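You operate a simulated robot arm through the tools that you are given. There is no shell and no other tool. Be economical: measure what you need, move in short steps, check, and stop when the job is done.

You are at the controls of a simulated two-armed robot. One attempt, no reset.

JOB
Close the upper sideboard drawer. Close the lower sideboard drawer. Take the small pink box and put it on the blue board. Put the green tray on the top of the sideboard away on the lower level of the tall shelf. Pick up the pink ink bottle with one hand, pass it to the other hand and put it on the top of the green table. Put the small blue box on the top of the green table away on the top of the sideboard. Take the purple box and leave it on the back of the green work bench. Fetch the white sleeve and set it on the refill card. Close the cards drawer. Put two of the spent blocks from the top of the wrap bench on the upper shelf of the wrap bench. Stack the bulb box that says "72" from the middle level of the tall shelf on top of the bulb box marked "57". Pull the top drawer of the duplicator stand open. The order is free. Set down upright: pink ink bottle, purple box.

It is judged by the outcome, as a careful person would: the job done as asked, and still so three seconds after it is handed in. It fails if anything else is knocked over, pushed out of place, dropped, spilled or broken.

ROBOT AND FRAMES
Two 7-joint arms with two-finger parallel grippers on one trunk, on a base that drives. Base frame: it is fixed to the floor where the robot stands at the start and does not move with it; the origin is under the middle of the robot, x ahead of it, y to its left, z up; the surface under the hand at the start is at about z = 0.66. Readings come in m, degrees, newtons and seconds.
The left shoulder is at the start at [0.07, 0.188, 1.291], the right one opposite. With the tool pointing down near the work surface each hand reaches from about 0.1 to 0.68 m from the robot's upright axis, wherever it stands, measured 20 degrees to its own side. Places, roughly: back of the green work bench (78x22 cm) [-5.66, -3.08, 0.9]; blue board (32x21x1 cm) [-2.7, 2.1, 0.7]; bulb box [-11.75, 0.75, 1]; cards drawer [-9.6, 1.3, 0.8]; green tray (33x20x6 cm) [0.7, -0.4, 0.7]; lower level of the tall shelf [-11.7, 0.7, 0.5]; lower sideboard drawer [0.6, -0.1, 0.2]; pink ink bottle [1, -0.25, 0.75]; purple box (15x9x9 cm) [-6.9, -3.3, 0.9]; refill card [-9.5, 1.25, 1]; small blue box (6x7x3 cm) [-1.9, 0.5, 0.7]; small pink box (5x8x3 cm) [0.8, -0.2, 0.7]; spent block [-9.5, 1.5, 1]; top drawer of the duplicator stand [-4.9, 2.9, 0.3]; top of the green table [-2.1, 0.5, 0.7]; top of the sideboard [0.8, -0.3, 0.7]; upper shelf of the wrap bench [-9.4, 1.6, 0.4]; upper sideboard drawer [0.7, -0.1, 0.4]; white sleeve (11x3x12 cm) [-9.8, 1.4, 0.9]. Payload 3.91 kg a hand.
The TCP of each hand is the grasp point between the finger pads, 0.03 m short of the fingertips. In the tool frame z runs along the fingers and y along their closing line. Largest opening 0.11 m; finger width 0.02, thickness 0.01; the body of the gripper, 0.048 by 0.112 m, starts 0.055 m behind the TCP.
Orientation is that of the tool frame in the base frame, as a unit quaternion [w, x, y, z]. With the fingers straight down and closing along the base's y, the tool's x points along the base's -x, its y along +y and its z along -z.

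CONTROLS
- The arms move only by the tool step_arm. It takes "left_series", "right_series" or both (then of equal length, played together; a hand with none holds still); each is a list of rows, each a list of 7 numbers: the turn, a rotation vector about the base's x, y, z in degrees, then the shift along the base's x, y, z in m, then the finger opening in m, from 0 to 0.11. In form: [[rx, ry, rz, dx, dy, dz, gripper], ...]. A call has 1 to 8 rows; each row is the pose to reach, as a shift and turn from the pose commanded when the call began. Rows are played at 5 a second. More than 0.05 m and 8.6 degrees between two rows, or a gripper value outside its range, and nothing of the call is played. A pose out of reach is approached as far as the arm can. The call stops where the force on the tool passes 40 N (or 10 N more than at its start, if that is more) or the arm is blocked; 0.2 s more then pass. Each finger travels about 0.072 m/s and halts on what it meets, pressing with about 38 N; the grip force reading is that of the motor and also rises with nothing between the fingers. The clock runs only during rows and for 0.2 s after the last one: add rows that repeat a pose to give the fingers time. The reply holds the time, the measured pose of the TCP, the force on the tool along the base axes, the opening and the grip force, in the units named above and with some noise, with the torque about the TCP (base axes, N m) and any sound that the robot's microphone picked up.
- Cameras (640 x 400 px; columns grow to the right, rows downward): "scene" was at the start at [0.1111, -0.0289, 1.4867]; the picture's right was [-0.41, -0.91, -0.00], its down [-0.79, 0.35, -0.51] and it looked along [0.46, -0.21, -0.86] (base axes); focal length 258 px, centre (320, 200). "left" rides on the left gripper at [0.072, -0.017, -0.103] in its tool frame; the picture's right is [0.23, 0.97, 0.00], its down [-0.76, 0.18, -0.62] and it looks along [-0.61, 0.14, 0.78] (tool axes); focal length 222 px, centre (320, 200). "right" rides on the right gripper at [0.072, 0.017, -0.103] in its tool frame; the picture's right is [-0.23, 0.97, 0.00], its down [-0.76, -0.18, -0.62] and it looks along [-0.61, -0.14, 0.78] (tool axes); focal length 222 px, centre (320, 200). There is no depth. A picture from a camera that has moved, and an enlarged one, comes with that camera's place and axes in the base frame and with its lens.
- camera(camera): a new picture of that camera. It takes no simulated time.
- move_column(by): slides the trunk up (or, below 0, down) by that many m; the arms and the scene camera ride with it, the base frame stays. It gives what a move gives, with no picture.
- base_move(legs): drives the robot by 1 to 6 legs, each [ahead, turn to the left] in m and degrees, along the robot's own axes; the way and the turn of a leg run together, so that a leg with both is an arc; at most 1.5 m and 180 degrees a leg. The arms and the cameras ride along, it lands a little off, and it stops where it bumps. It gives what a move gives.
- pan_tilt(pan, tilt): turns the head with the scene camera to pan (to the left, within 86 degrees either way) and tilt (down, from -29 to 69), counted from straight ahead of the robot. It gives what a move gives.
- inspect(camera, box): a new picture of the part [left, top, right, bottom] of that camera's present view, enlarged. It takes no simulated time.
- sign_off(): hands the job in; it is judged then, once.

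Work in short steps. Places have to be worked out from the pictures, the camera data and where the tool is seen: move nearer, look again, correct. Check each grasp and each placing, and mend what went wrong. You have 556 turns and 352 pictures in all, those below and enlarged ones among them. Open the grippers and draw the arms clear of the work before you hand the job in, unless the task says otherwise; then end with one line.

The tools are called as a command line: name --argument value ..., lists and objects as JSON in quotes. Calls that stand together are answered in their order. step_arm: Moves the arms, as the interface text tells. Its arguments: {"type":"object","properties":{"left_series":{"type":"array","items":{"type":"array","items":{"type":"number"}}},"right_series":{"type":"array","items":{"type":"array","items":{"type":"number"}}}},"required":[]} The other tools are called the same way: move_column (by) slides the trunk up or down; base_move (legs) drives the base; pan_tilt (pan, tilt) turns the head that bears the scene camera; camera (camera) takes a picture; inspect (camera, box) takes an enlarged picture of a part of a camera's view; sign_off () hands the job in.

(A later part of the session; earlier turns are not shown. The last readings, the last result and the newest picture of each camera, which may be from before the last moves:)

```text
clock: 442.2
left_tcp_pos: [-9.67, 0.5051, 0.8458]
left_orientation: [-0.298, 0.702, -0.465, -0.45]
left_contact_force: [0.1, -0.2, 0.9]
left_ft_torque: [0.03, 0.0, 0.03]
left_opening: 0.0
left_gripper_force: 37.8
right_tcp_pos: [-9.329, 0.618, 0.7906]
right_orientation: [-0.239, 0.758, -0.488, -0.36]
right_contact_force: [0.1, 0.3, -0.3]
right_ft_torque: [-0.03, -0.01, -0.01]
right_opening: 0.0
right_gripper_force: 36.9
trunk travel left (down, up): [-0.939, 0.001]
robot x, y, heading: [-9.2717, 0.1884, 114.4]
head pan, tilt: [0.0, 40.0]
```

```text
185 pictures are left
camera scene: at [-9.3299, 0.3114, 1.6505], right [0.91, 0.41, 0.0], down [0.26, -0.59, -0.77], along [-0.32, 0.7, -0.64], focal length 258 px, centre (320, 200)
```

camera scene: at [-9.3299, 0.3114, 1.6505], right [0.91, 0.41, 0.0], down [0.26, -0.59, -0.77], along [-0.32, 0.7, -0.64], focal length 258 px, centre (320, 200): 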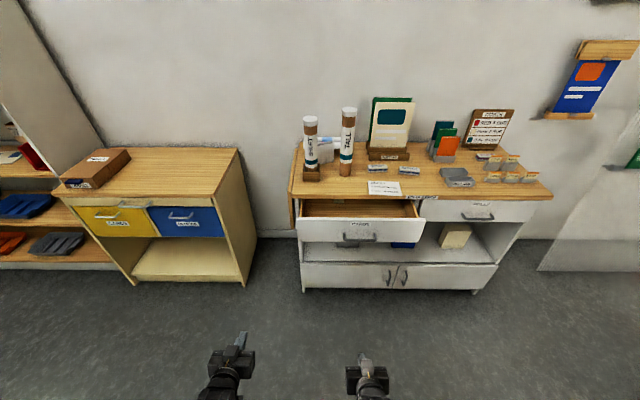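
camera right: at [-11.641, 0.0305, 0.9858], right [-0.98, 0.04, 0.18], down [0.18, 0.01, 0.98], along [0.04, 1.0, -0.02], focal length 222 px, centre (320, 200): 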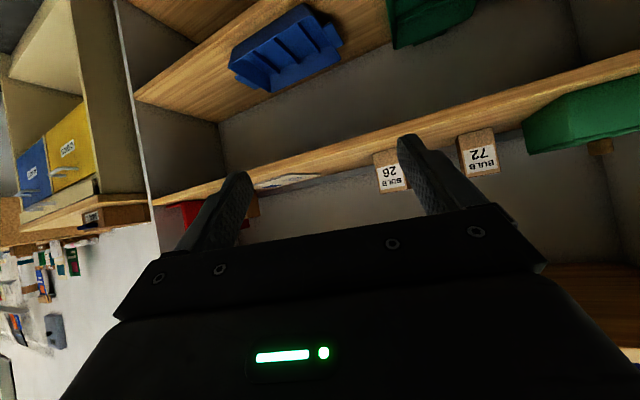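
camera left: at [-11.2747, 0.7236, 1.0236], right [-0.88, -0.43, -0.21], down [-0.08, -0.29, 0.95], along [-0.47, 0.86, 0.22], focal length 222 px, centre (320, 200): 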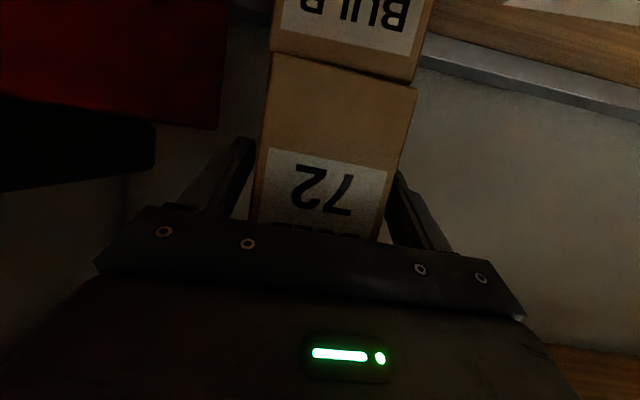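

Right hand is nearly lined up with the drawer. Retract the left hand to avoid the bench top edge.

step_arm --left_series '[[0, 0, 0, 0.015, -0.035, 0, 0], [0, 0, 0, 0.03, -0.07, 0, 0], [0, 0, 0, 0.045, -0.105, 0, 0], [0, 0, 0, 0.045, -0.105, 0, 0]]'

base_move --legs '[[0, -2.4], [0.45, 0]]'

camera --camera "scene"

camera --camera "right"

```text
clock: 443.2
left_tcp_pos: [-9.6259, 0.3982, 0.845]
left_orientation: [-0.298, 0.702, -0.464, -0.452]
left_contact_force: [-0.5, 0.5, 0.1]
left_ft_torque: [-0.02, -0.01, -0.01]
left_opening: 0.0
left_gripper_force: 37.8
right_tcp_pos: [-9.3299, 0.6197, 0.7905]
right_orientation: [-0.239, 0.758, -0.488, -0.361]
right_contact_force: [1.0, -0.4, 0.5]
right_ft_torque: [0.0, 0.0, 0.01]
right_opening: 0.0004
right_gripper_force: 37.5
trunk travel left (down, up): [-0.939, 0.001]
robot x, y, heading: [-9.2745, 0.19, 114.3]
head pan, tilt: [0.0, 40.0]
```

```text
clock: 446.2
left_tcp_pos: [-9.7807, 0.825, 0.8468]
left_orientation: [-0.307, 0.692, -0.478, -0.445]
left_contact_force: [-0.3, -0.4, -0.5]
left_ft_torque: [0.01, 0.0, -0.01]
left_opening: 0.0
left_gripper_force: 37.4
right_tcp_pos: [-9.4775, 1.0311, 0.7899]
right_orientation: [-0.245, 0.749, -0.503, -0.355]
right_contact_force: [-0.1, 0.4, -0.1]
right_ft_torque: [0.02, 0.04, 0.0]
right_opening: 0.0001
right_gripper_force: 37.4
trunk travel left (down, up): [-0.939, 0.001]
robot x, y, heading: [-9.4388, 0.6014, 111.7]
head pan, tilt: [0.0, 40.0]
```

```text
184 pictures are left
camera scene: at [-9.4902, 0.7253, 1.6505], right [0.93, 0.37, 0.0], down [0.24, -0.6, -0.77], along [-0.29, 0.71, -0.64], focal length 258 px, centre (320, 200)
```

scene: 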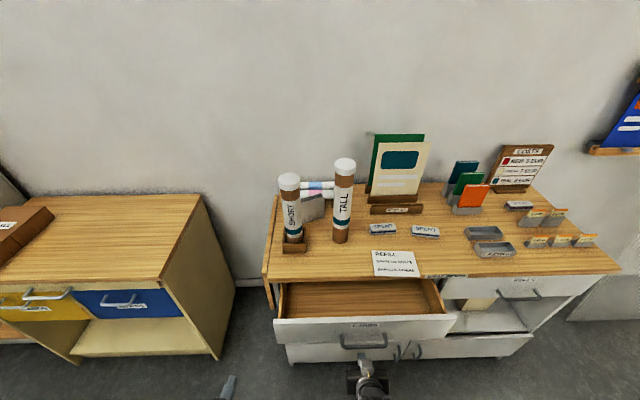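

```text
183 pictures are left
camera right: at [-9.4467, 0.909, 0.7992], right [-0.96, -0.23, 0.17], down [0.16, 0.05, 0.99], along [-0.24, 0.97, -0.02], focal length 222 px, centre (320, 200)
```

right: 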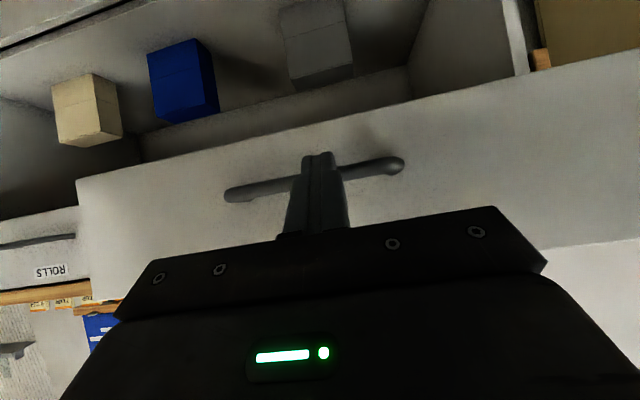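

Fingers are just above the handle at the drawer centre. Drive ahead to push it shut.

base_move --legs '[[0.14, 0]]'

camera --camera "scene"

```text
clock: 447.6
left_tcp_pos: [-9.8333, 0.9521, 0.8456]
left_orientation: [-0.306, 0.693, -0.478, -0.445]
left_contact_force: [-0.6, -0.6, -0.6]
left_ft_torque: [-0.01, -0.02, -0.03]
left_opening: 0.0
left_gripper_force: 37.7
right_tcp_pos: [-9.5317, 1.1616, 0.7908]
right_orientation: [-0.245, 0.749, -0.501, -0.356]
right_contact_force: [0.0, 0.0, -0.2]
right_ft_torque: [0.01, 0.0, 0.03]
right_opening: 0.0001
right_gripper_force: 37.7
trunk travel left (down, up): [-0.939, 0.001]
robot x, y, heading: [-9.4911, 0.7305, 112.0]
head pan, tilt: [0.0, 40.0]
```

```text
182 pictures are left
camera scene: at [-9.5425, 0.854, 1.6506], right [0.93, 0.38, 0.0], down [0.24, -0.59, -0.77], along [-0.29, 0.71, -0.64], focal length 258 px, centre (320, 200)
```

scene: 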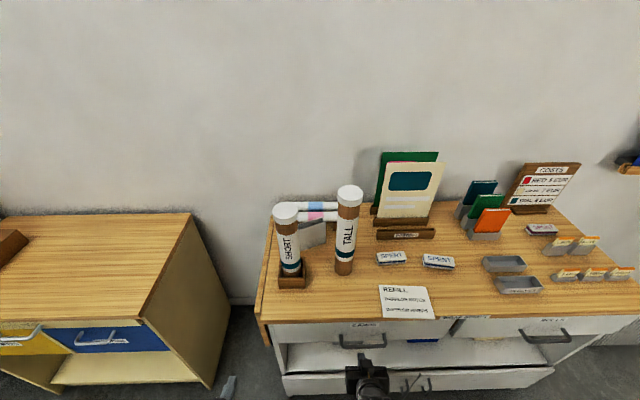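

base_move --legs '[[0.06, 0]]'

inspect --camera "scene" --box '[250, 290, 640, 400]'

```text
clock: 448.4
left_tcp_pos: [-9.8403, 0.9671, 0.8457]
left_orientation: [-0.306, 0.693, -0.478, -0.444]
left_contact_force: [-0.2, -0.1, -0.2]
left_ft_torque: [0.0, -0.01, 0.0]
left_opening: 0.0
left_gripper_force: 37.8
right_tcp_pos: [-9.5364, 1.1715, 0.7873]
right_orientation: [-0.243, 0.752, -0.502, -0.352]
right_contact_force: [0.0, -1.6, -1.6]
right_ft_torque: [0.14, 0.05, 0.04]
right_opening: 0.0
right_gripper_force: 38.6
trunk travel left (down, up): [-0.939, 0.001]
robot x, y, heading: [-9.4992, 0.7464, 111.9]
head pan, tilt: [0.0, 40.0]
stopped in leg 1: the force on the tool passed its limit at 82 N (the readings are from after the stop); the commanded pose is now the measured one
```

```text
1.64 times, centred on (445, 345) of scene
camera zoom: at [-9.5496, 0.871, 1.65], right [0.93, 0.38, 0.0], down [0.24, -0.6, -0.77], along [-0.29, 0.71, -0.64], focal length 423 px, centre (115, -38)
```

zoom: 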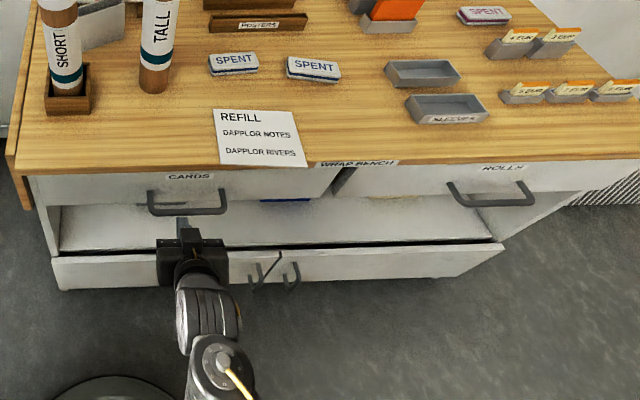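

The cards drawer is closed flush. Back off and raise/reorient the hands to tool-down for work on the bench top.

base_move --legs '[[-0.22, 0]]'

step_arm --right_series '[[-6, -2.4, 0, 0, 0, 0.04, 0.05], [-12, -4.8, 0, 0, 0, 0.08, 0.08], [-18, -7.3, 0, 0, 0, 0.12, 0.11], [-24, -9.7, 0, 0, 0, 0.16, 0.11], [-30, -12.1, 0, 0, 0, 0.2, 0.11], [-36, -14.5, 0, 0, 0, 0.24, 0.11], [-42, -17, 0, 0, 0, 0.26, 0.11], [-47, -19, 0, 0, 0, 0.26, 0.11]]' --left_series '[[-7, -2.8, 0, 0, 0, 0.03, 0.05], [-14, -5.7, 0, 0, 0, 0.06, 0.08], [-21, -8.5, 0, 0, 0, 0.09, 0.11], [-28, -11.3, 0, 0, 0, 0.12, 0.11], [-35, -14.1, 0, 0, 0, 0.15, 0.11], [-42, -17, 0, 0, 0, 0.18, 0.11], [-50, -20, 0, 0, 0, 0.2, 0.11], [-57, -23, 0, 0, 0, 0.2, 0.11]]'

camera --camera "scene"

```text
clock: 450.1
left_tcp_pos: [-9.7593, 0.7645, 0.845]
left_orientation: [-0.305, 0.694, -0.476, -0.446]
left_contact_force: [0.9, -0.5, 0.4]
left_ft_torque: [-0.04, 0.03, -0.02]
left_opening: 0.0
left_gripper_force: 38.1
right_tcp_pos: [-9.4552, 0.9706, 0.7873]
right_orientation: [-0.241, 0.752, -0.501, -0.354]
right_contact_force: [1.1, 0.2, -0.1]
right_ft_torque: [-0.05, -0.02, 0.02]
right_opening: 0.0002
right_gripper_force: 38.2
trunk travel left (down, up): [-0.939, 0.001]
robot x, y, heading: [-9.4112, 0.5435, 112.2]
head pan, tilt: [0.0, 40.0]
```

```text
clock: 451.2
left_tcp_pos: [-9.7609, 0.77, 0.9721]
left_orientation: [-0.165, 0.791, -0.535, -0.247]
left_contact_force: [-0.4, 0.1, 0.2]
left_ft_torque: [-0.01, 0.04, 0.01]
left_opening: 0.1098
left_gripper_force: 0.1
left hand out of reach, approached as far as the arm can: row 5
right_tcp_pos: [-9.3446, 1.0083, 0.9092]
right_orientation: [-0.196, 0.826, -0.519, -0.099]
right_contact_force: [0.3, 0.8, 0.1]
right_ft_torque: [0.0, 0.01, 0.02]
right_opening: 0.1104
right_gripper_force: 0.1
right hand out of reach, approached as far as the arm can: row 5
trunk travel left (down, up): [-0.939, 0.001]
robot x, y, heading: [-9.4145, 0.5481, 112.2]
head pan, tilt: [0.0, 40.0]
stopped in row 5 (right hand): the arm was blocked; the commanded pose is now the measured one
```

```text
180 pictures are left
camera scene: at [-9.462, 0.6738, 1.65], right [0.93, 0.38, 0.0], down [0.24, -0.6, -0.76], along [-0.29, 0.71, -0.64], focal length 258 px, centre (320, 200)
```

scene: 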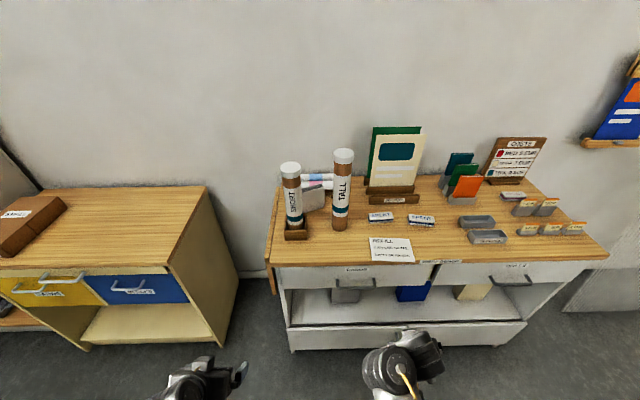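

The right arm got blocked in that posture; I'll re-plan. First zoom in on the sleeve and blocks.

inspect --camera "scene" --box '[265, 140, 385, 250]'

inspect --camera "scene" --box '[350, 180, 470, 270]'

```text
3.64 times, centred on (325, 195) of scene
camera zoom: at [-9.462, 0.6738, 1.65], right [0.93, 0.38, 0.0], down [0.24, -0.6, -0.76], along [-0.29, 0.71, -0.64], focal length 937 px, centre (302, 218)
```

zoom: 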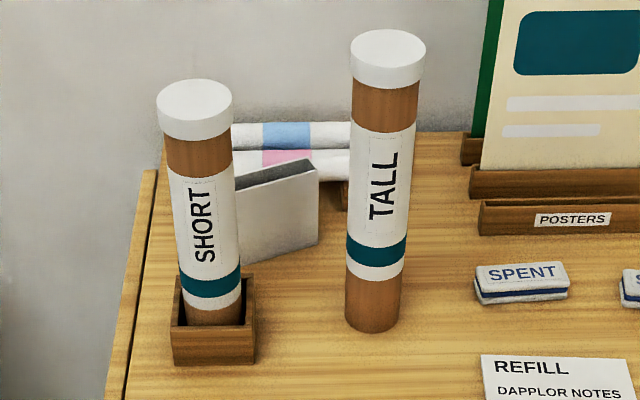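

```text
4.44 times, centred on (410, 225) of scene
camera zoom: at [-9.462, 0.6738, 1.65], right [0.93, 0.38, 0.0], down [0.24, -0.6, -0.76], along [-0.29, 0.71, -0.64], focal length 1145 px, centre (-80, 89)
```

zoom: 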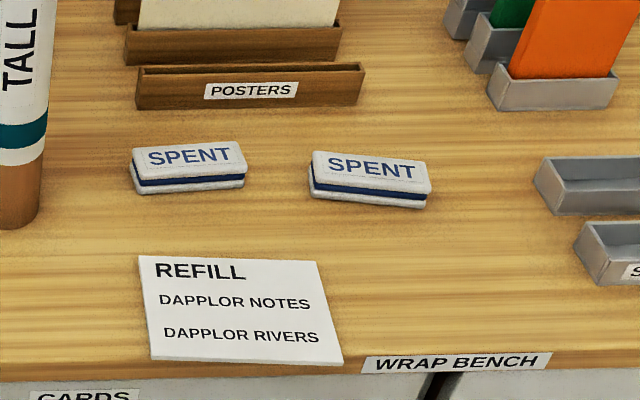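

Plan: use the right hand pointing left (tilted 45°) for blocks and sleeve, with the base turned. Back off and reorient the right hand accordingly.

base_move --legs '[[-0.3, 0]]'

step_arm --right_series '[[0.45, 3.4, 7.8, -0.009, 0.01, 0.011, 0.11], [0.9, 6.8, 15.5, -0.018, 0.02, 0.022, 0.11], [1.35, 10.2, 23.3, -0.028, 0.029, 0.034, 0.11], [1.8, 13.6, 31.1, -0.037, 0.039, 0.045, 0.11], [2.25, 17, 38.9, -0.047, 0.048, 0.056, 0.11], [2.7, 20.4, 46.6, -0.056, 0.058, 0.067, 0.11], [3.15, 23.8, 54.4, -0.065, 0.068, 0.079, 0.11], [3.6, 27.2, 62.2, -0.075, 0.0775, 0.09, 0.11]]'

camera --camera "scene"

```text
clock: 453.2
left_tcp_pos: [-9.6467, 0.4879, 0.9737]
left_orientation: [-0.168, 0.79, -0.537, -0.246]
left_contact_force: [-0.3, -0.8, 0.4]
left_ft_torque: [0.0, -0.02, -0.03]
left_opening: 0.11
left_gripper_force: 0.1
right_tcp_pos: [-9.2315, 0.724, 0.9112]
right_orientation: [-0.197, 0.826, -0.52, -0.097]
right_contact_force: [-0.1, -0.4, 0.2]
right_ft_torque: [-0.02, 0.02, 0.0]
right_opening: 0.1099
right_gripper_force: 0.2
trunk travel left (down, up): [-0.939, 0.001]
robot x, y, heading: [-9.2998, 0.2634, 112.1]
head pan, tilt: [0.0, 40.0]
```

```text
clock: 454.2
left_tcp_pos: [-9.6453, 0.4884, 0.9719]
left_orientation: [-0.167, 0.789, -0.537, -0.245]
left_contact_force: [0.5, 0.2, 0.0]
left_ft_torque: [0.0, 0.01, -0.02]
left_opening: 0.1104
left_gripper_force: 0.0
right_tcp_pos: [-9.1769, 0.7887, 0.9431]
right_orientation: [-0.185, 0.906, -0.346, -0.157]
right_contact_force: [-0.4, 0.3, 0.5]
right_ft_torque: [-0.01, 0.0, 0.01]
right_opening: 0.1102
right_gripper_force: 0.1
right hand out of reach, approached as far as the arm can: row 4
trunk travel left (down, up): [-0.939, 0.001]
robot x, y, heading: [-9.2998, 0.2623, 111.7]
head pan, tilt: [0.0, 40.0]
stopped in row 4 (right hand): the arm was blocked; the commanded pose is now the measured one
```

```text
177 pictures are left
camera scene: at [-9.3498, 0.39, 1.6502], right [0.93, 0.37, 0.0], down [0.24, -0.6, -0.77], along [-0.29, 0.71, -0.64], focal length 258 px, centre (320, 200)
```

scene: 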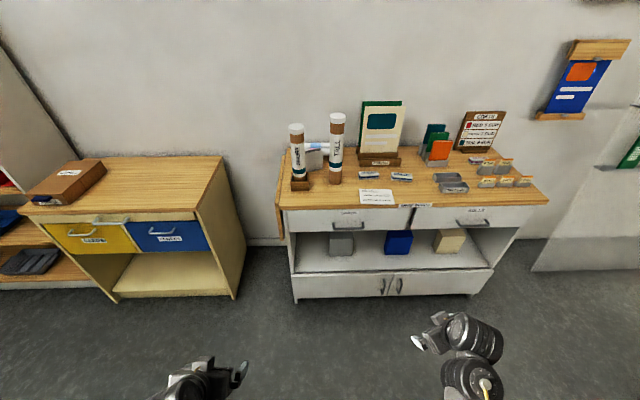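

The right arm is in a folded elbow-low posture. Extend it outward to try to bring the elbow up.

step_arm --right_series '[[0, 0, 0, 0.003, 0.037, 0.01, 0.11], [0, 0, 0, 0.006, 0.074, 0.02, 0.11], [0, 0, 0, 0.009, 0.11, 0.03, 0.11], [0, 0, 0, 0.012, 0.148, 0.04, 0.11], [0, 0, 0, 0.015, 0.185, 0.05, 0.11], [0, 0, 0, 0.018, 0.223, 0.06, 0.11]]'

camera --camera "scene"

```text
clock: 455.6
left_tcp_pos: [-9.6468, 0.4876, 0.9721]
left_orientation: [-0.168, 0.79, -0.537, -0.245]
left_contact_force: [-0.6, 0.2, -0.3]
left_ft_torque: [-0.01, 0.0, 0.04]
left_opening: 0.1101
left_gripper_force: 0.1
right_tcp_pos: [-9.1608, 1.0095, 1.0025]
right_orientation: [-0.184, 0.906, -0.346, -0.158]
right_contact_force: [-1.0, 0.3, -0.2]
right_ft_torque: [-0.01, 0.04, -0.03]
right_opening: 0.1099
right_gripper_force: 0.0
trunk travel left (down, up): [-0.939, 0.001]
robot x, y, heading: [-9.3044, 0.2626, 112.0]
head pan, tilt: [0.0, 40.0]
```

```text
176 pictures are left
camera scene: at [-9.3518, 0.3882, 1.6502], right [0.93, 0.37, 0.0], down [0.24, -0.6, -0.77], along [-0.29, 0.71, -0.64], focal length 258 px, centre (320, 200)
```

scene: 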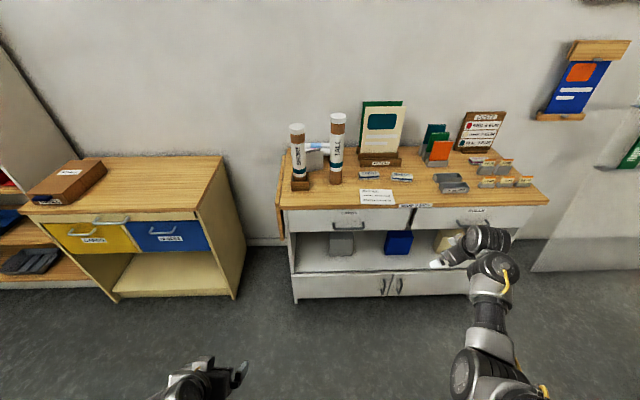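

Bring the right hand back to the nominal forward-tilted orientation near the centre, where rotating it to point left should be feasible.

step_arm --right_series '[[1.6, 3.9, -3.7, -0.038, -0.022, -0.003, 0.11], [3.3, 7.7, -7.5, -0.075, -0.045, -0.006, 0.11], [4.9, 11.6, -11.2, -0.113, -0.067, -0.009, 0.11], [6.5, 15.5, -14.9, -0.151, -0.089, -0.012, 0.11], [8.2, 19.3, -18.7, -0.188, -0.112, -0.015, 0.11], [9.8, 23.2, -22.4, -0.226, -0.134, -0.02, 0.11]]'

```text
clock: 457.0
left_tcp_pos: [-9.6485, 0.4865, 0.9718]
left_orientation: [-0.169, 0.789, -0.536, -0.246]
left_contact_force: [0.4, 0.3, 0.8]
left_ft_torque: [0.0, -0.01, 0.02]
left_opening: 0.1099
left_gripper_force: 0.1
right_tcp_pos: [-9.386, 0.8736, 0.9839]
right_orientation: [-0.215, 0.753, -0.529, -0.325]
right_contact_force: [0.3, 0.6, -0.3]
right_ft_torque: [0.01, -0.02, -0.04]
right_opening: 0.1099
right_gripper_force: 0.0
trunk travel left (down, up): [-0.939, 0.001]
robot x, y, heading: [-9.3019, 0.2639, 111.8]
head pan, tilt: [0.0, 40.0]
```

step_arm --right_series '[[0, 0, 8, 0, 0, 0, 0.11], [0, 0, 16, 0, 0, 0, 0.11], [0, 0, 24, 0, 0, 0, 0.11], [0, 0, 32, 0, 0, 0, 0.11], [0, 0, 40, 0, 0, 0, 0.11], [0, 0, 48, 0, 0, 0, 0.11], [0, 0, 56, 0, 0, 0, 0.11], [0, 0, 64, 0, 0, 0, 0.11]]'

camera --camera "scene"

```text
clock: 458.8
left_tcp_pos: [-9.6481, 0.4885, 0.9724]
left_orientation: [-0.167, 0.789, -0.537, -0.246]
left_contact_force: [0.1, 0.1, 0.1]
left_ft_torque: [0.02, 0.03, -0.02]
left_opening: 0.11
left_gripper_force: 0.0
right_tcp_pos: [-9.3848, 0.8753, 0.9828]
right_orientation: [-0.009, 0.919, -0.049, -0.39]
right_contact_force: [-0.7, 0.9, -0.7]
right_ft_torque: [-0.01, -0.02, 0.03]
right_opening: 0.1103
right_gripper_force: 0.0
trunk travel left (down, up): [-0.939, 0.001]
robot x, y, heading: [-9.3016, 0.2616, 111.9]
head pan, tilt: [0.0, 40.0]
```

```text
175 pictures are left
camera scene: at [-9.3517, 0.3881, 1.6503], right [0.93, 0.37, 0.0], down [0.24, -0.6, -0.77], along [-0.29, 0.71, -0.64], focal length 258 px, centre (320, 200)
```

scene: 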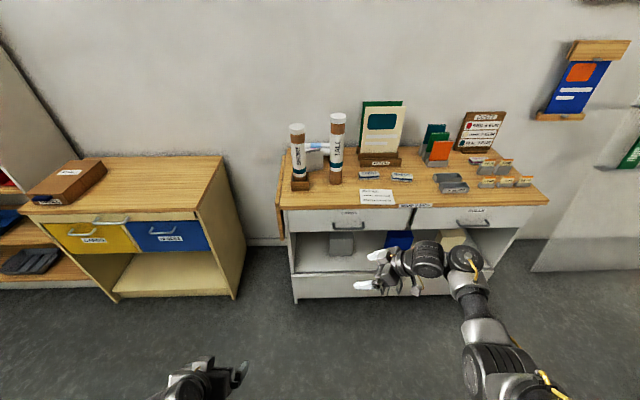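

The right hand can point left. Before moving, look right for free floor space near the marker tables.

pan_tilt --pan -70 --tilt 35

camera --camera "scene"

```text
clock: 460.2
left_tcp_pos: [-9.6462, 0.4877, 0.9732]
left_orientation: [-0.169, 0.789, -0.536, -0.247]
left_contact_force: [-0.9, 0.2, -0.5]
left_ft_torque: [0.03, -0.01, -0.04]
left_opening: 0.1101
left_gripper_force: 0.0
right_tcp_pos: [-9.3838, 0.8749, 0.9828]
right_orientation: [-0.011, 0.919, -0.05, -0.39]
right_contact_force: [0.2, -0.3, 0.0]
right_ft_torque: [-0.01, -0.01, 0.04]
right_opening: 0.11
right_gripper_force: 0.0
trunk travel left (down, up): [-0.939, 0.001]
robot x, y, heading: [-9.3016, 0.2622, 112.0]
head pan, tilt: [-70.0, 35.0]
```

```text
174 pictures are left
camera scene: at [-9.2547, 0.3668, 1.658], right [0.67, -0.74, 0.0], down [-0.43, -0.38, -0.82], along [0.61, 0.55, -0.57], focal length 258 px, centre (320, 200)
```

scene: 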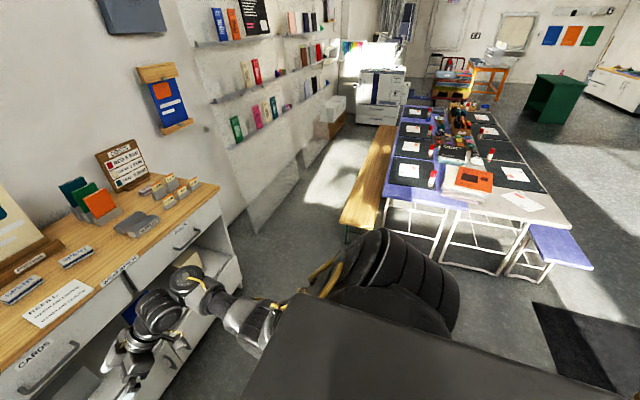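

Floor is free. Drive to a staging point so the final approach to block 1 is a straight line at heading 143°.

base_move --legs '[[0, -70.7], [0.725, 0], [0, 101.7]]'

pan_tilt --pan 0 --tilt 40

camera --camera "scene"

```text
clock: 471.4
left_tcp_pos: [-9.1791, 0.7538, 0.9737]
left_orientation: [-0.094, 0.906, -0.299, -0.284]
left_contact_force: [0.4, -0.3, 0.0]
left_ft_torque: [-0.04, 0.02, -0.01]
left_opening: 0.11
left_gripper_force: 0.0
right_tcp_pos: [-9.1619, 1.2199, 0.9835]
right_orientation: [0.098, 0.898, 0.207, -0.377]
right_contact_force: [0.0, -0.8, -1.0]
right_ft_torque: [0.05, 0.01, 0.03]
right_opening: 0.1098
right_gripper_force: 0.0
trunk travel left (down, up): [-0.939, 0.001]
robot x, y, heading: [-8.767, 0.7504, 143.5]
head pan, tilt: [-70.0, 35.0]
```

```text
clock: 472.9
left_tcp_pos: [-9.18, 0.754, 0.9728]
left_orientation: [-0.094, 0.907, -0.299, -0.282]
left_contact_force: [-1.1, 0.9, -0.7]
left_ft_torque: [-0.02, -0.02, 0.0]
left_opening: 0.1103
left_gripper_force: 0.0
right_tcp_pos: [-9.1618, 1.2201, 0.9829]
right_orientation: [0.097, 0.898, 0.206, -0.377]
right_contact_force: [-0.8, 0.2, 0.3]
right_ft_torque: [0.02, -0.03, -0.04]
right_opening: 0.11
right_gripper_force: 0.1
trunk travel left (down, up): [-0.939, 0.001]
robot x, y, heading: [-8.7702, 0.7433, 144.1]
head pan, tilt: [0.0, 40.0]
```

```text
173 pictures are left
camera scene: at [-8.8766, 0.8246, 1.6504], right [0.59, 0.81, 0.0], down [0.52, -0.38, -0.77], along [-0.62, 0.45, -0.64], focal length 258 px, centre (320, 200)
```

scene: 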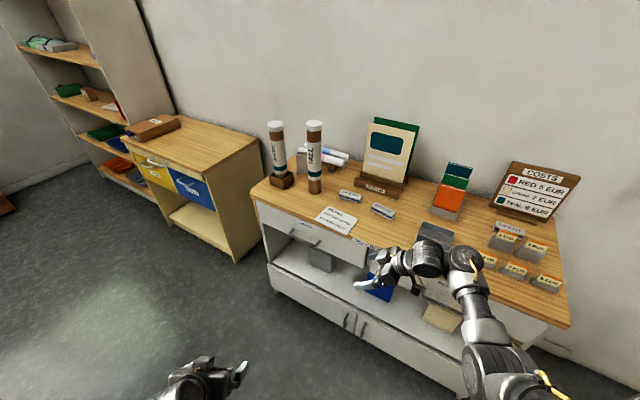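

inspect --camera "scene" --box '[300, 160, 440, 250]'

camera --camera "right"

```text
4.44 times, centred on (370, 205) of scene
camera zoom: at [-8.8766, 0.8246, 1.6504], right [0.59, 0.81, 0.0], down [0.52, -0.38, -0.77], along [-0.62, 0.45, -0.64], focal length 1145 px, centre (98, 178)
```

zoom: 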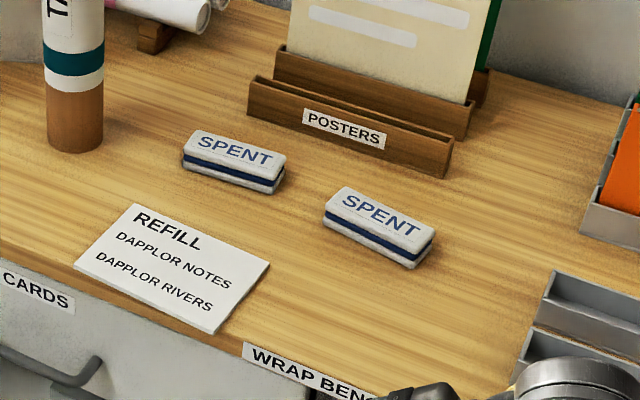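

```text
171 pictures are left
camera right: at [-9.0433, 1.2611, 1.0045], right [0.29, -0.94, 0.18], down [-0.16, 0.14, 0.98], along [-0.94, -0.31, -0.11], focal length 222 px, centre (320, 200)
```

right: 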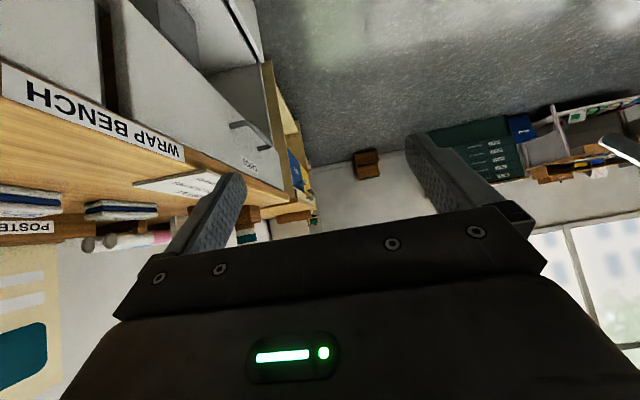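

Blocks located: block1 (-9.550,1.491) az 27.5°, block2 (-9.388,1.537) az 14.5°, card centre (-9.484,1.355). Drive ahead toward block 1.

base_move --legs '[[0.4, 0]]'

camera --camera "scene"

camera --camera "right"

```text
clock: 475.4
left_tcp_pos: [-9.5043, 0.9895, 0.9728]
left_orientation: [-0.094, 0.907, -0.299, -0.283]
left_contact_force: [1.2, 0.1, 0.1]
left_ft_torque: [-0.01, -0.03, -0.03]
left_opening: 0.1099
left_gripper_force: 0.0
right_tcp_pos: [-9.4854, 1.4583, 0.9829]
right_orientation: [0.098, 0.897, 0.207, -0.377]
right_contact_force: [0.4, -0.2, 0.5]
right_ft_torque: [-0.03, 0.01, 0.0]
right_opening: 0.1103
right_gripper_force: 0.0
trunk travel left (down, up): [-0.939, 0.001]
robot x, y, heading: [-9.0938, 0.9814, 143.8]
head pan, tilt: [0.0, 40.0]
```

```text
170 pictures are left
camera scene: at [-9.2009, 1.0609, 1.6505], right [0.59, 0.81, 0.0], down [0.52, -0.38, -0.77], along [-0.62, 0.45, -0.64], focal length 258 px, centre (320, 200)
```

scene: 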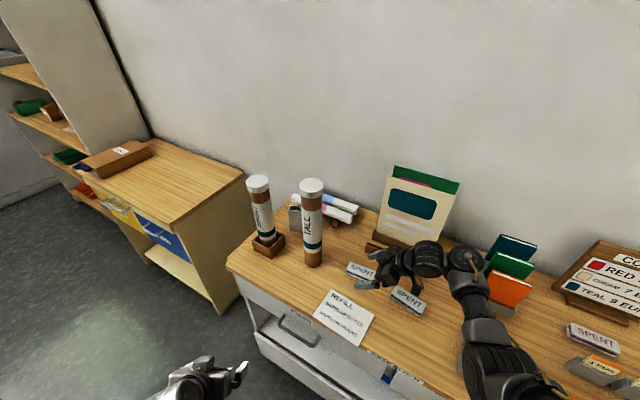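

```text
169 pictures are left
camera right: at [-9.3677, 1.4979, 1.0049], right [0.29, -0.94, 0.18], down [-0.16, 0.14, 0.98], along [-0.94, -0.31, -0.11], focal length 222 px, centre (320, 200)
```

right: 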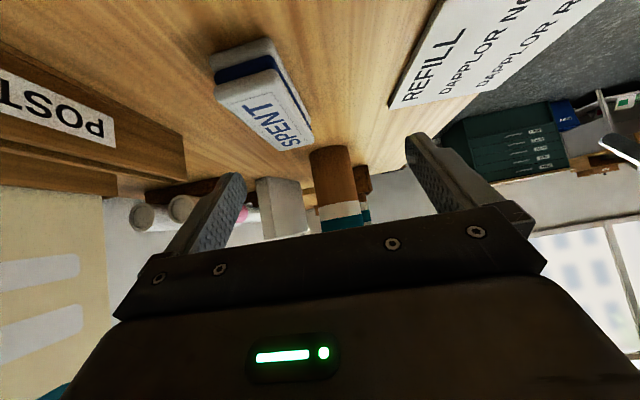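

Very good view: block 1 lies right between the fingers' line. Move over it, then descend halfway.

step_arm --right_series '[[0, 0, 0, -0.028, 0.018, 0, 0.09], [0, 0, 0, -0.0556, 0.0367, 0, 0.07], [0, 0, 0, -0.0556, 0.0367, -0.03, 0.068], [0, 0, 0, -0.0556, 0.0367, -0.05, 0.068], [0, 0, 0, -0.0556, 0.0367, -0.05, 0.068]]'

camera --camera "right"

camera --camera "scene"

```text
clock: 476.3
left_tcp_pos: [-9.5017, 0.9897, 0.9734]
left_orientation: [-0.095, 0.906, -0.299, -0.284]
left_contact_force: [0.2, 0.0, 0.3]
left_ft_torque: [-0.03, 0.02, 0.01]
left_opening: 0.11
left_gripper_force: 0.0
right_tcp_pos: [-9.5472, 1.4963, 0.955]
right_orientation: [0.094, 0.893, 0.207, -0.389]
right_contact_force: [5.6, -1.2, 17.2]
right_ft_torque: [-0.74, -0.16, 0.21]
right_opening: 0.0694
right_gripper_force: 1.7
trunk travel left (down, up): [-0.939, 0.001]
robot x, y, heading: [-9.0905, 0.9851, 143.8]
head pan, tilt: [0.0, 40.0]
stopped in row 4 (right hand): the force on the tool passed its limit at 50 N (the readings are from after the stop); the commanded pose is now the measured one
```

```text
168 pictures are left
camera right: at [-9.4281, 1.5362, 0.9728], right [0.29, -0.94, 0.17], down [-0.14, 0.14, 0.98], along [-0.95, -0.31, -0.09], focal length 222 px, centre (320, 200)
```

right: 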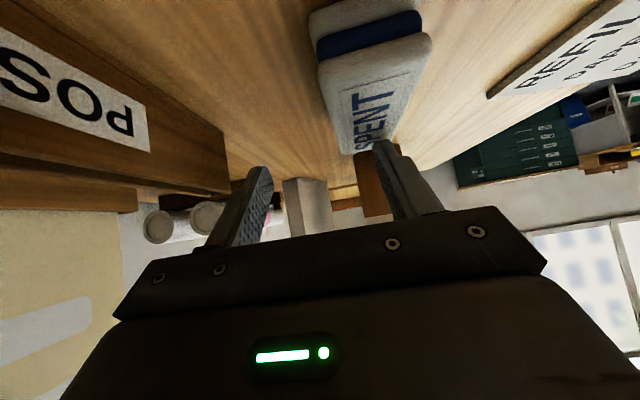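

```text
167 pictures are left
camera scene: at [-9.1981, 1.0592, 1.6508], right [0.59, 0.81, 0.0], down [0.52, -0.38, -0.77], along [-0.62, 0.45, -0.64], focal length 258 px, centre (320, 200)
```

scene: 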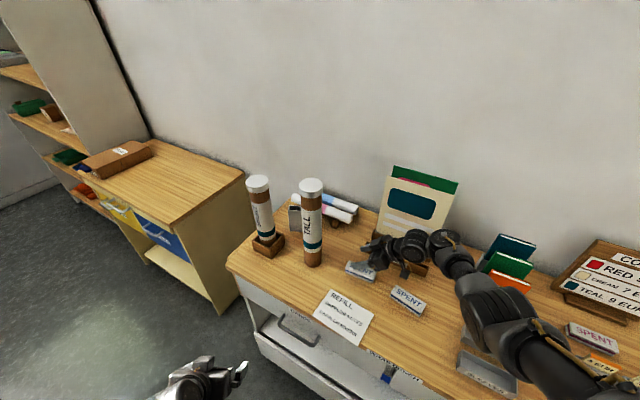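

The fingers touched the block: the bench top is higher (~0.888) than assumed, so the block is actually at (-9.53,1.463). Lift, correct, and look again.

step_arm --right_series '[[0, 0, 0, 0, 0, 0.03, 0.07], [0, 0, 0, 0.01, -0.016, 0.03, 0.07], [0, 0, 0, 0.019, -0.032, 0.03, 0.07], [0, 0, 0, 0.019, -0.032, 0.015, 0.07], [0, 0, 0, 0.019, -0.032, 0.015, 0.07]]'

camera --camera "right"

```text
clock: 477.5
left_tcp_pos: [-9.5047, 0.9901, 0.9722]
left_orientation: [-0.095, 0.906, -0.3, -0.283]
left_contact_force: [-0.1, -0.1, 0.1]
left_ft_torque: [0.0, 0.0, -0.03]
left_opening: 0.1101
left_gripper_force: 0.0
right_tcp_pos: [-9.529, 1.4647, 0.9647]
right_orientation: [0.096, 0.894, 0.208, -0.386]
right_contact_force: [0.0, 0.2, 0.6]
right_ft_torque: [-0.03, -0.01, -0.01]
right_opening: 0.0702
right_gripper_force: 0.0
trunk travel left (down, up): [-0.939, 0.001]
robot x, y, heading: [-9.0904, 0.982, 143.7]
head pan, tilt: [0.0, 40.0]
```

```text
166 pictures are left
camera right: at [-9.4096, 1.5052, 0.9836], right [0.29, -0.94, 0.18], down [-0.14, 0.14, 0.98], along [-0.95, -0.31, -0.09], focal length 222 px, centre (320, 200)
```

right: 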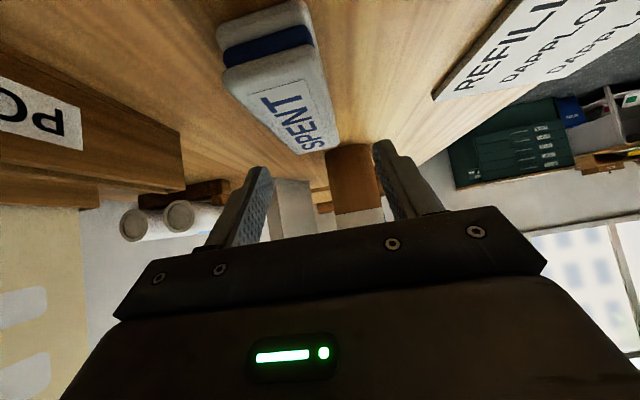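

Triangulating gives block centre ≈(-9.523,1.477), top ≈0.926. Shift 1.2 cm and descend slowly.

step_arm --right_series '[[0, 0, 0, 0.005, 0.0117, 0, 0.075], [0, 0, 0, 0.005, 0.0117, -0.015, 0.075], [0, 0, 0, 0.005, 0.0117, -0.03, 0.075], [0, 0, 0, 0.005, 0.0117, -0.042, 0.075], [0, 0, 0, 0.005, 0.0117, -0.042, 0.075]]'

camera --camera "right"

```text
clock: 478.7
left_tcp_pos: [-9.5023, 0.9908, 0.9734]
left_orientation: [-0.095, 0.906, -0.299, -0.285]
left_contact_force: [0.8, -0.4, 0.3]
left_ft_torque: [-0.06, 0.01, 0.02]
left_opening: 0.1102
left_gripper_force: 0.0
right_tcp_pos: [-9.524, 1.4765, 0.9285]
right_orientation: [0.093, 0.893, 0.207, -0.389]
right_contact_force: [3.6, -0.5, 21.7]
right_ft_torque: [0.68, 0.59, -0.09]
right_opening: 0.0741
right_gripper_force: 0.1
trunk travel left (down, up): [-0.939, 0.001]
robot x, y, heading: [-9.0947, 0.9796, 143.9]
head pan, tilt: [0.0, 40.0]
```

```text
165 pictures are left
camera right: at [-9.4048, 1.5162, 0.9458], right [0.29, -0.94, 0.17], down [-0.13, 0.14, 0.98], along [-0.95, -0.31, -0.09], focal length 222 px, centre (320, 200)
```

right: 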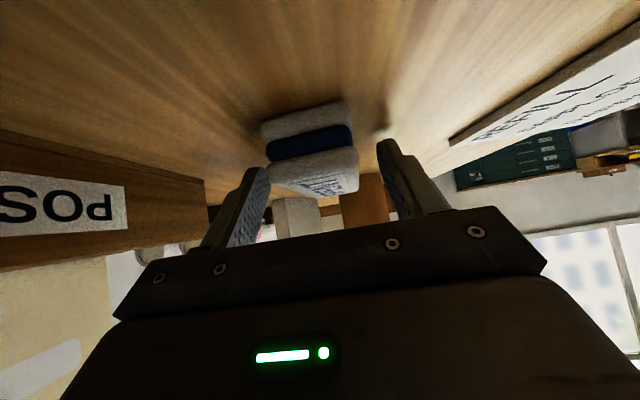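

Fingertips reached the bench surface with the block between them. Ease up 4 mm and close.

step_arm --right_series '[[0, 0, 0, 0, 0, 0.008, 0.075], [0, 0, 0, 0, 0, 0.008, 0.05], [0, 0, 0, 0, 0, 0.008, 0.03], [0, 0, 0, 0, 0, 0.008, 0.02], [0, 0, 0, 0, 0, 0.008, 0.02]]'

camera --camera "right"

```text
clock: 479.9
left_tcp_pos: [-9.5037, 0.9911, 0.972]
left_orientation: [-0.095, 0.906, -0.299, -0.283]
left_contact_force: [0.6, 0.6, 0.5]
left_ft_torque: [0.01, 0.0, 0.01]
left_opening: 0.11
left_gripper_force: 0.1
right_tcp_pos: [-9.5238, 1.4748, 0.931]
right_orientation: [0.096, 0.894, 0.207, -0.387]
right_contact_force: [0.1, 0.2, 0.0]
right_ft_torque: [0.02, 0.01, -0.01]
right_opening: 0.0369
right_gripper_force: 38.0
trunk travel left (down, up): [-0.939, 0.001]
robot x, y, heading: [-9.0921, 0.9798, 143.9]
head pan, tilt: [0.0, 40.0]
```

```text
164 pictures are left
camera right: at [-9.4049, 1.516, 0.9504], right [0.29, -0.94, 0.18], down [-0.14, 0.14, 0.98], along [-0.95, -0.31, -0.09], focal length 222 px, centre (320, 200)
```

right: 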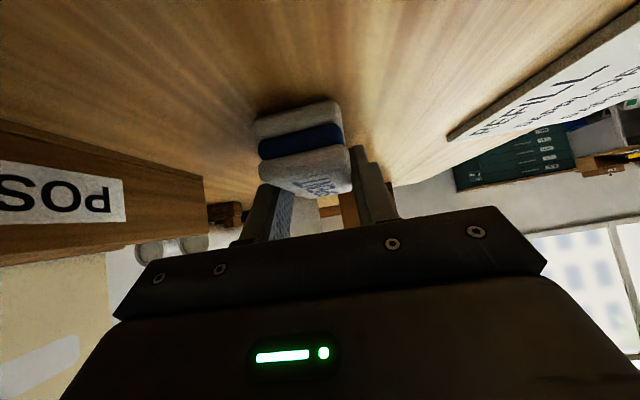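

Block 1 gripped (3.7 cm). Lift and back out along the same line.

step_arm --right_series '[[0, 0, 0, 0, 0, 0.04, 0.02], [0, 0, 0, 0, 0, 0.08, 0.02], [0, 0, 0, 0, 0, 0.09, 0.02]]'

base_move --legs '[[-0.5, 0]]'

camera --camera "scene"

```text
clock: 480.7
left_tcp_pos: [-9.5053, 0.9914, 0.9721]
left_orientation: [-0.094, 0.906, -0.299, -0.283]
left_contact_force: [0.1, -0.5, 0.5]
left_ft_torque: [0.0, 0.0, 0.02]
left_opening: 0.11
left_gripper_force: 0.1
right_tcp_pos: [-9.5228, 1.4765, 1.0192]
right_orientation: [0.096, 0.894, 0.207, -0.386]
right_contact_force: [-1.0, -0.5, -1.2]
right_ft_torque: [-0.01, -0.02, 0.0]
right_opening: 0.037
right_gripper_force: 38.1
trunk travel left (down, up): [-0.939, 0.001]
robot x, y, heading: [-9.0926, 0.9847, 143.7]
head pan, tilt: [0.0, 40.0]
```

```text
clock: 483.7
left_tcp_pos: [-9.098, 0.692, 0.9719]
left_orientation: [-0.094, 0.907, -0.296, -0.284]
left_contact_force: [-0.3, -0.2, 1.0]
left_ft_torque: [0.02, -0.01, 0.02]
left_opening: 0.1103
left_gripper_force: 0.0
right_tcp_pos: [-9.1213, 1.177, 1.0184]
right_orientation: [0.098, 0.893, 0.211, -0.386]
right_contact_force: [0.2, 0.8, -0.2]
right_ft_torque: [0.0, 0.0, 0.01]
right_opening: 0.0369
right_gripper_force: 38.0
trunk travel left (down, up): [-0.939, 0.001]
robot x, y, heading: [-8.682, 0.6886, 144.1]
head pan, tilt: [0.0, 40.0]
```

```text
163 pictures are left
camera scene: at [-8.796, 0.7666, 1.6503], right [0.58, 0.81, 0.0], down [0.52, -0.38, -0.77], along [-0.62, 0.45, -0.64], focal length 258 px, centre (320, 200)
```

scene: 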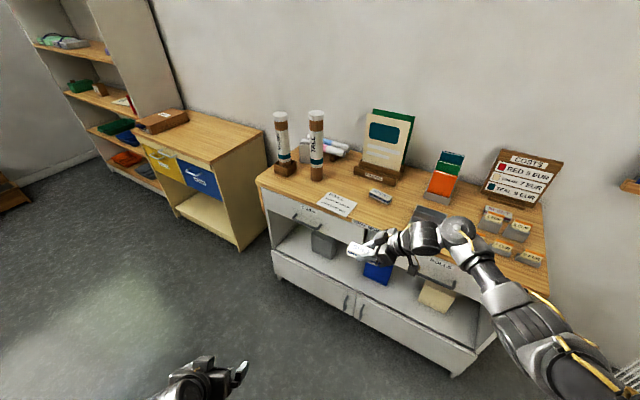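

Rotate the right tool back to point forward with the block, then face the bench.

step_arm --right_series '[[0, 0, -8, 0, 0, 0, 0.02], [0, 0, -16, 0, 0, 0, 0.02], [0, 0, -24, 0, 0, 0, 0.02], [0, 0, -32, 0, 0, 0, 0.02], [0, 0, -40, 0, 0, 0, 0.02], [0, 0, -48, 0, 0, 0, 0.02], [0, 0, -56, 0, 0, 0, 0.02], [0, 0, -64, 0, 0, 0, 0.02]]'

base_move --legs '[[0, -32]]'

camera --camera "scene"

```text
clock: 485.5
left_tcp_pos: [-9.0984, 0.6919, 0.9721]
left_orientation: [-0.093, 0.908, -0.295, -0.283]
left_contact_force: [0.6, -1.1, 0.2]
left_ft_torque: [-0.02, 0.0, -0.06]
left_opening: 0.1101
left_gripper_force: 0.1
right_tcp_pos: [-9.1208, 1.178, 1.0214]
right_orientation: [-0.123, 0.869, -0.295, -0.378]
right_contact_force: [0.0, 0.1, -1.0]
right_ft_torque: [-0.01, -0.02, 0.0]
right_opening: 0.0367
right_gripper_force: 38.0
trunk travel left (down, up): [-0.939, 0.001]
robot x, y, heading: [-8.6824, 0.6884, 144.2]
head pan, tilt: [0.0, 40.0]
```

```text
clock: 487.5
left_tcp_pos: [-9.0312, 0.9137, 0.9726]
left_orientation: [-0.169, 0.789, -0.536, -0.247]
left_contact_force: [-0.4, -0.6, -0.2]
left_ft_torque: [0.01, -0.01, -0.02]
left_opening: 0.11
left_gripper_force: 0.0
right_tcp_pos: [-8.789, 1.3343, 1.021]
right_orientation: [-0.223, 0.752, -0.526, -0.329]
right_contact_force: [-0.7, -0.1, -0.6]
right_ft_torque: [0.0, -0.01, 0.02]
right_opening: 0.0368
right_gripper_force: 38.0
trunk travel left (down, up): [-0.939, 0.001]
robot x, y, heading: [-8.6847, 0.6844, 111.8]
head pan, tilt: [0.0, 40.0]
```

```text
162 pictures are left
camera scene: at [-8.736, 0.8124, 1.6504], right [0.93, 0.37, 0.0], down [0.24, -0.6, -0.77], along [-0.29, 0.71, -0.64], focal length 258 px, centre (320, 200)
```

scene: 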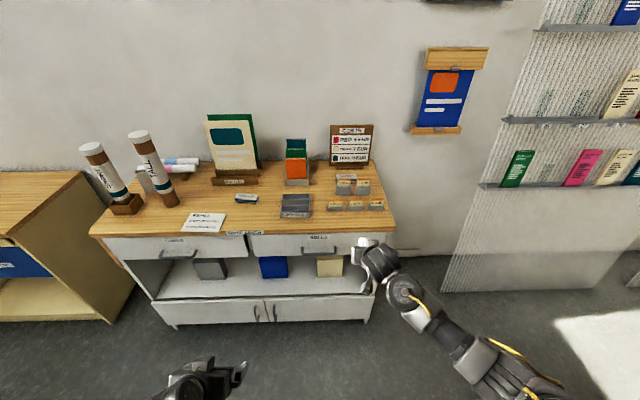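

The upper shelf (z≈0.40) has free gaps between the boxes. Shift left ~0.24 m and slightly forward to line up with the blue–beige gap.

base_move --legs '[[0, 75], [0.253, 0], [0, -75]]'

move_column --by -0.4

camera --camera "scene"

camera --camera "right"

```text
clock: 495.8
left_tcp_pos: [-9.2851, 0.8766, 0.9726]
left_orientation: [-0.167, 0.792, -0.533, -0.247]
left_contact_force: [-0.2, 0.8, -0.3]
left_ft_torque: [-0.01, 0.0, 0.0]
left_opening: 0.1099
left_gripper_force: 0.0
right_tcp_pos: [-9.0477, 1.3008, 1.0189]
right_orientation: [-0.221, 0.755, -0.521, -0.331]
right_contact_force: [0.4, 0.1, 0.4]
right_ft_torque: [0.02, -0.01, 0.03]
right_opening: 0.0371
right_gripper_force: 38.1
trunk travel left (down, up): [-0.939, 0.001]
robot x, y, heading: [-8.9357, 0.6539, 112.3]
head pan, tilt: [0.0, 40.0]
```

```text
clock: 499.6
left_tcp_pos: [-9.2836, 0.8759, 0.572]
left_orientation: [-0.169, 0.791, -0.533, -0.247]
left_contact_force: [-0.5, 0.8, 0.0]
left_ft_torque: [-0.03, 0.02, -0.03]
left_opening: 0.1099
left_gripper_force: 0.1
right_tcp_pos: [-9.0473, 1.3012, 0.6203]
right_orientation: [-0.222, 0.754, -0.522, -0.331]
right_contact_force: [-0.8, 0.3, -0.5]
right_ft_torque: [0.0, 0.01, 0.02]
right_opening: 0.0367
right_gripper_force: 37.9
trunk travel left (down, up): [-0.539, 0.401]
robot x, y, heading: [-8.9363, 0.6539, 112.5]
head pan, tilt: [0.0, 40.0]
```

```text
161 pictures are left
camera scene: at [-8.9888, 0.7783, 1.2504], right [0.92, 0.38, 0.0], down [0.25, -0.59, -0.77], along [-0.29, 0.71, -0.64], focal length 258 px, centre (320, 200)
```

scene: 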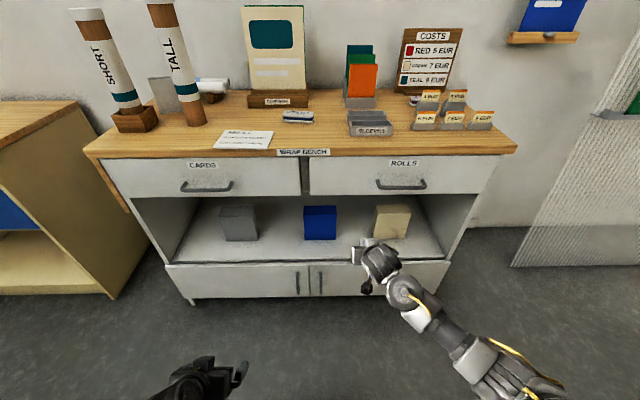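

```text
160 pictures are left
camera right: at [-9.0189, 1.1773, 0.6391], right [-0.96, -0.2, 0.18], down [0.15, 0.13, 0.98], along [-0.22, 0.97, -0.09], focal length 222 px, centre (320, 200)
```

right: 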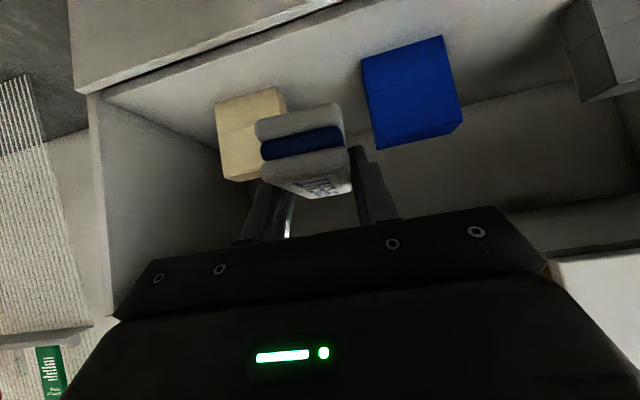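

Aligned with the gap (r≈0.15). Lower 0.16 m more, then advance 0.2 m into the shelf.

move_column --by -0.155

camera --camera "right"

```text
clock: 501.4
left_tcp_pos: [-9.2854, 0.8767, 0.4188]
left_orientation: [-0.167, 0.792, -0.533, -0.247]
left_contact_force: [-0.6, 0.1, 0.4]
left_ft_torque: [-0.01, 0.01, -0.01]
left_opening: 0.1099
left_gripper_force: 0.1
right_tcp_pos: [-9.0474, 1.2997, 0.4651]
right_orientation: [-0.221, 0.755, -0.521, -0.332]
right_contact_force: [0.0, 0.4, 0.1]
right_ft_torque: [-0.04, -0.01, 0.01]
right_opening: 0.0369
right_gripper_force: 37.8
trunk travel left (down, up): [-0.384, 0.556]
robot x, y, heading: [-8.9347, 0.6583, 112.5]
head pan, tilt: [0.0, 40.0]
```

```text
159 pictures are left
camera right: at [-9.0189, 1.1773, 0.4842], right [-0.96, -0.2, 0.18], down [0.15, 0.13, 0.98], along [-0.22, 0.97, -0.09], focal length 222 px, centre (320, 200)
```

right: 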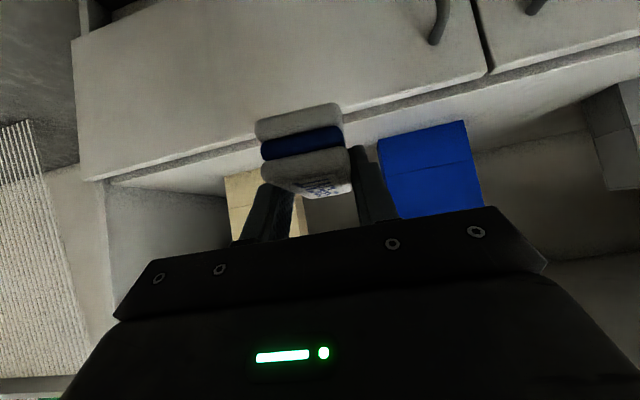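

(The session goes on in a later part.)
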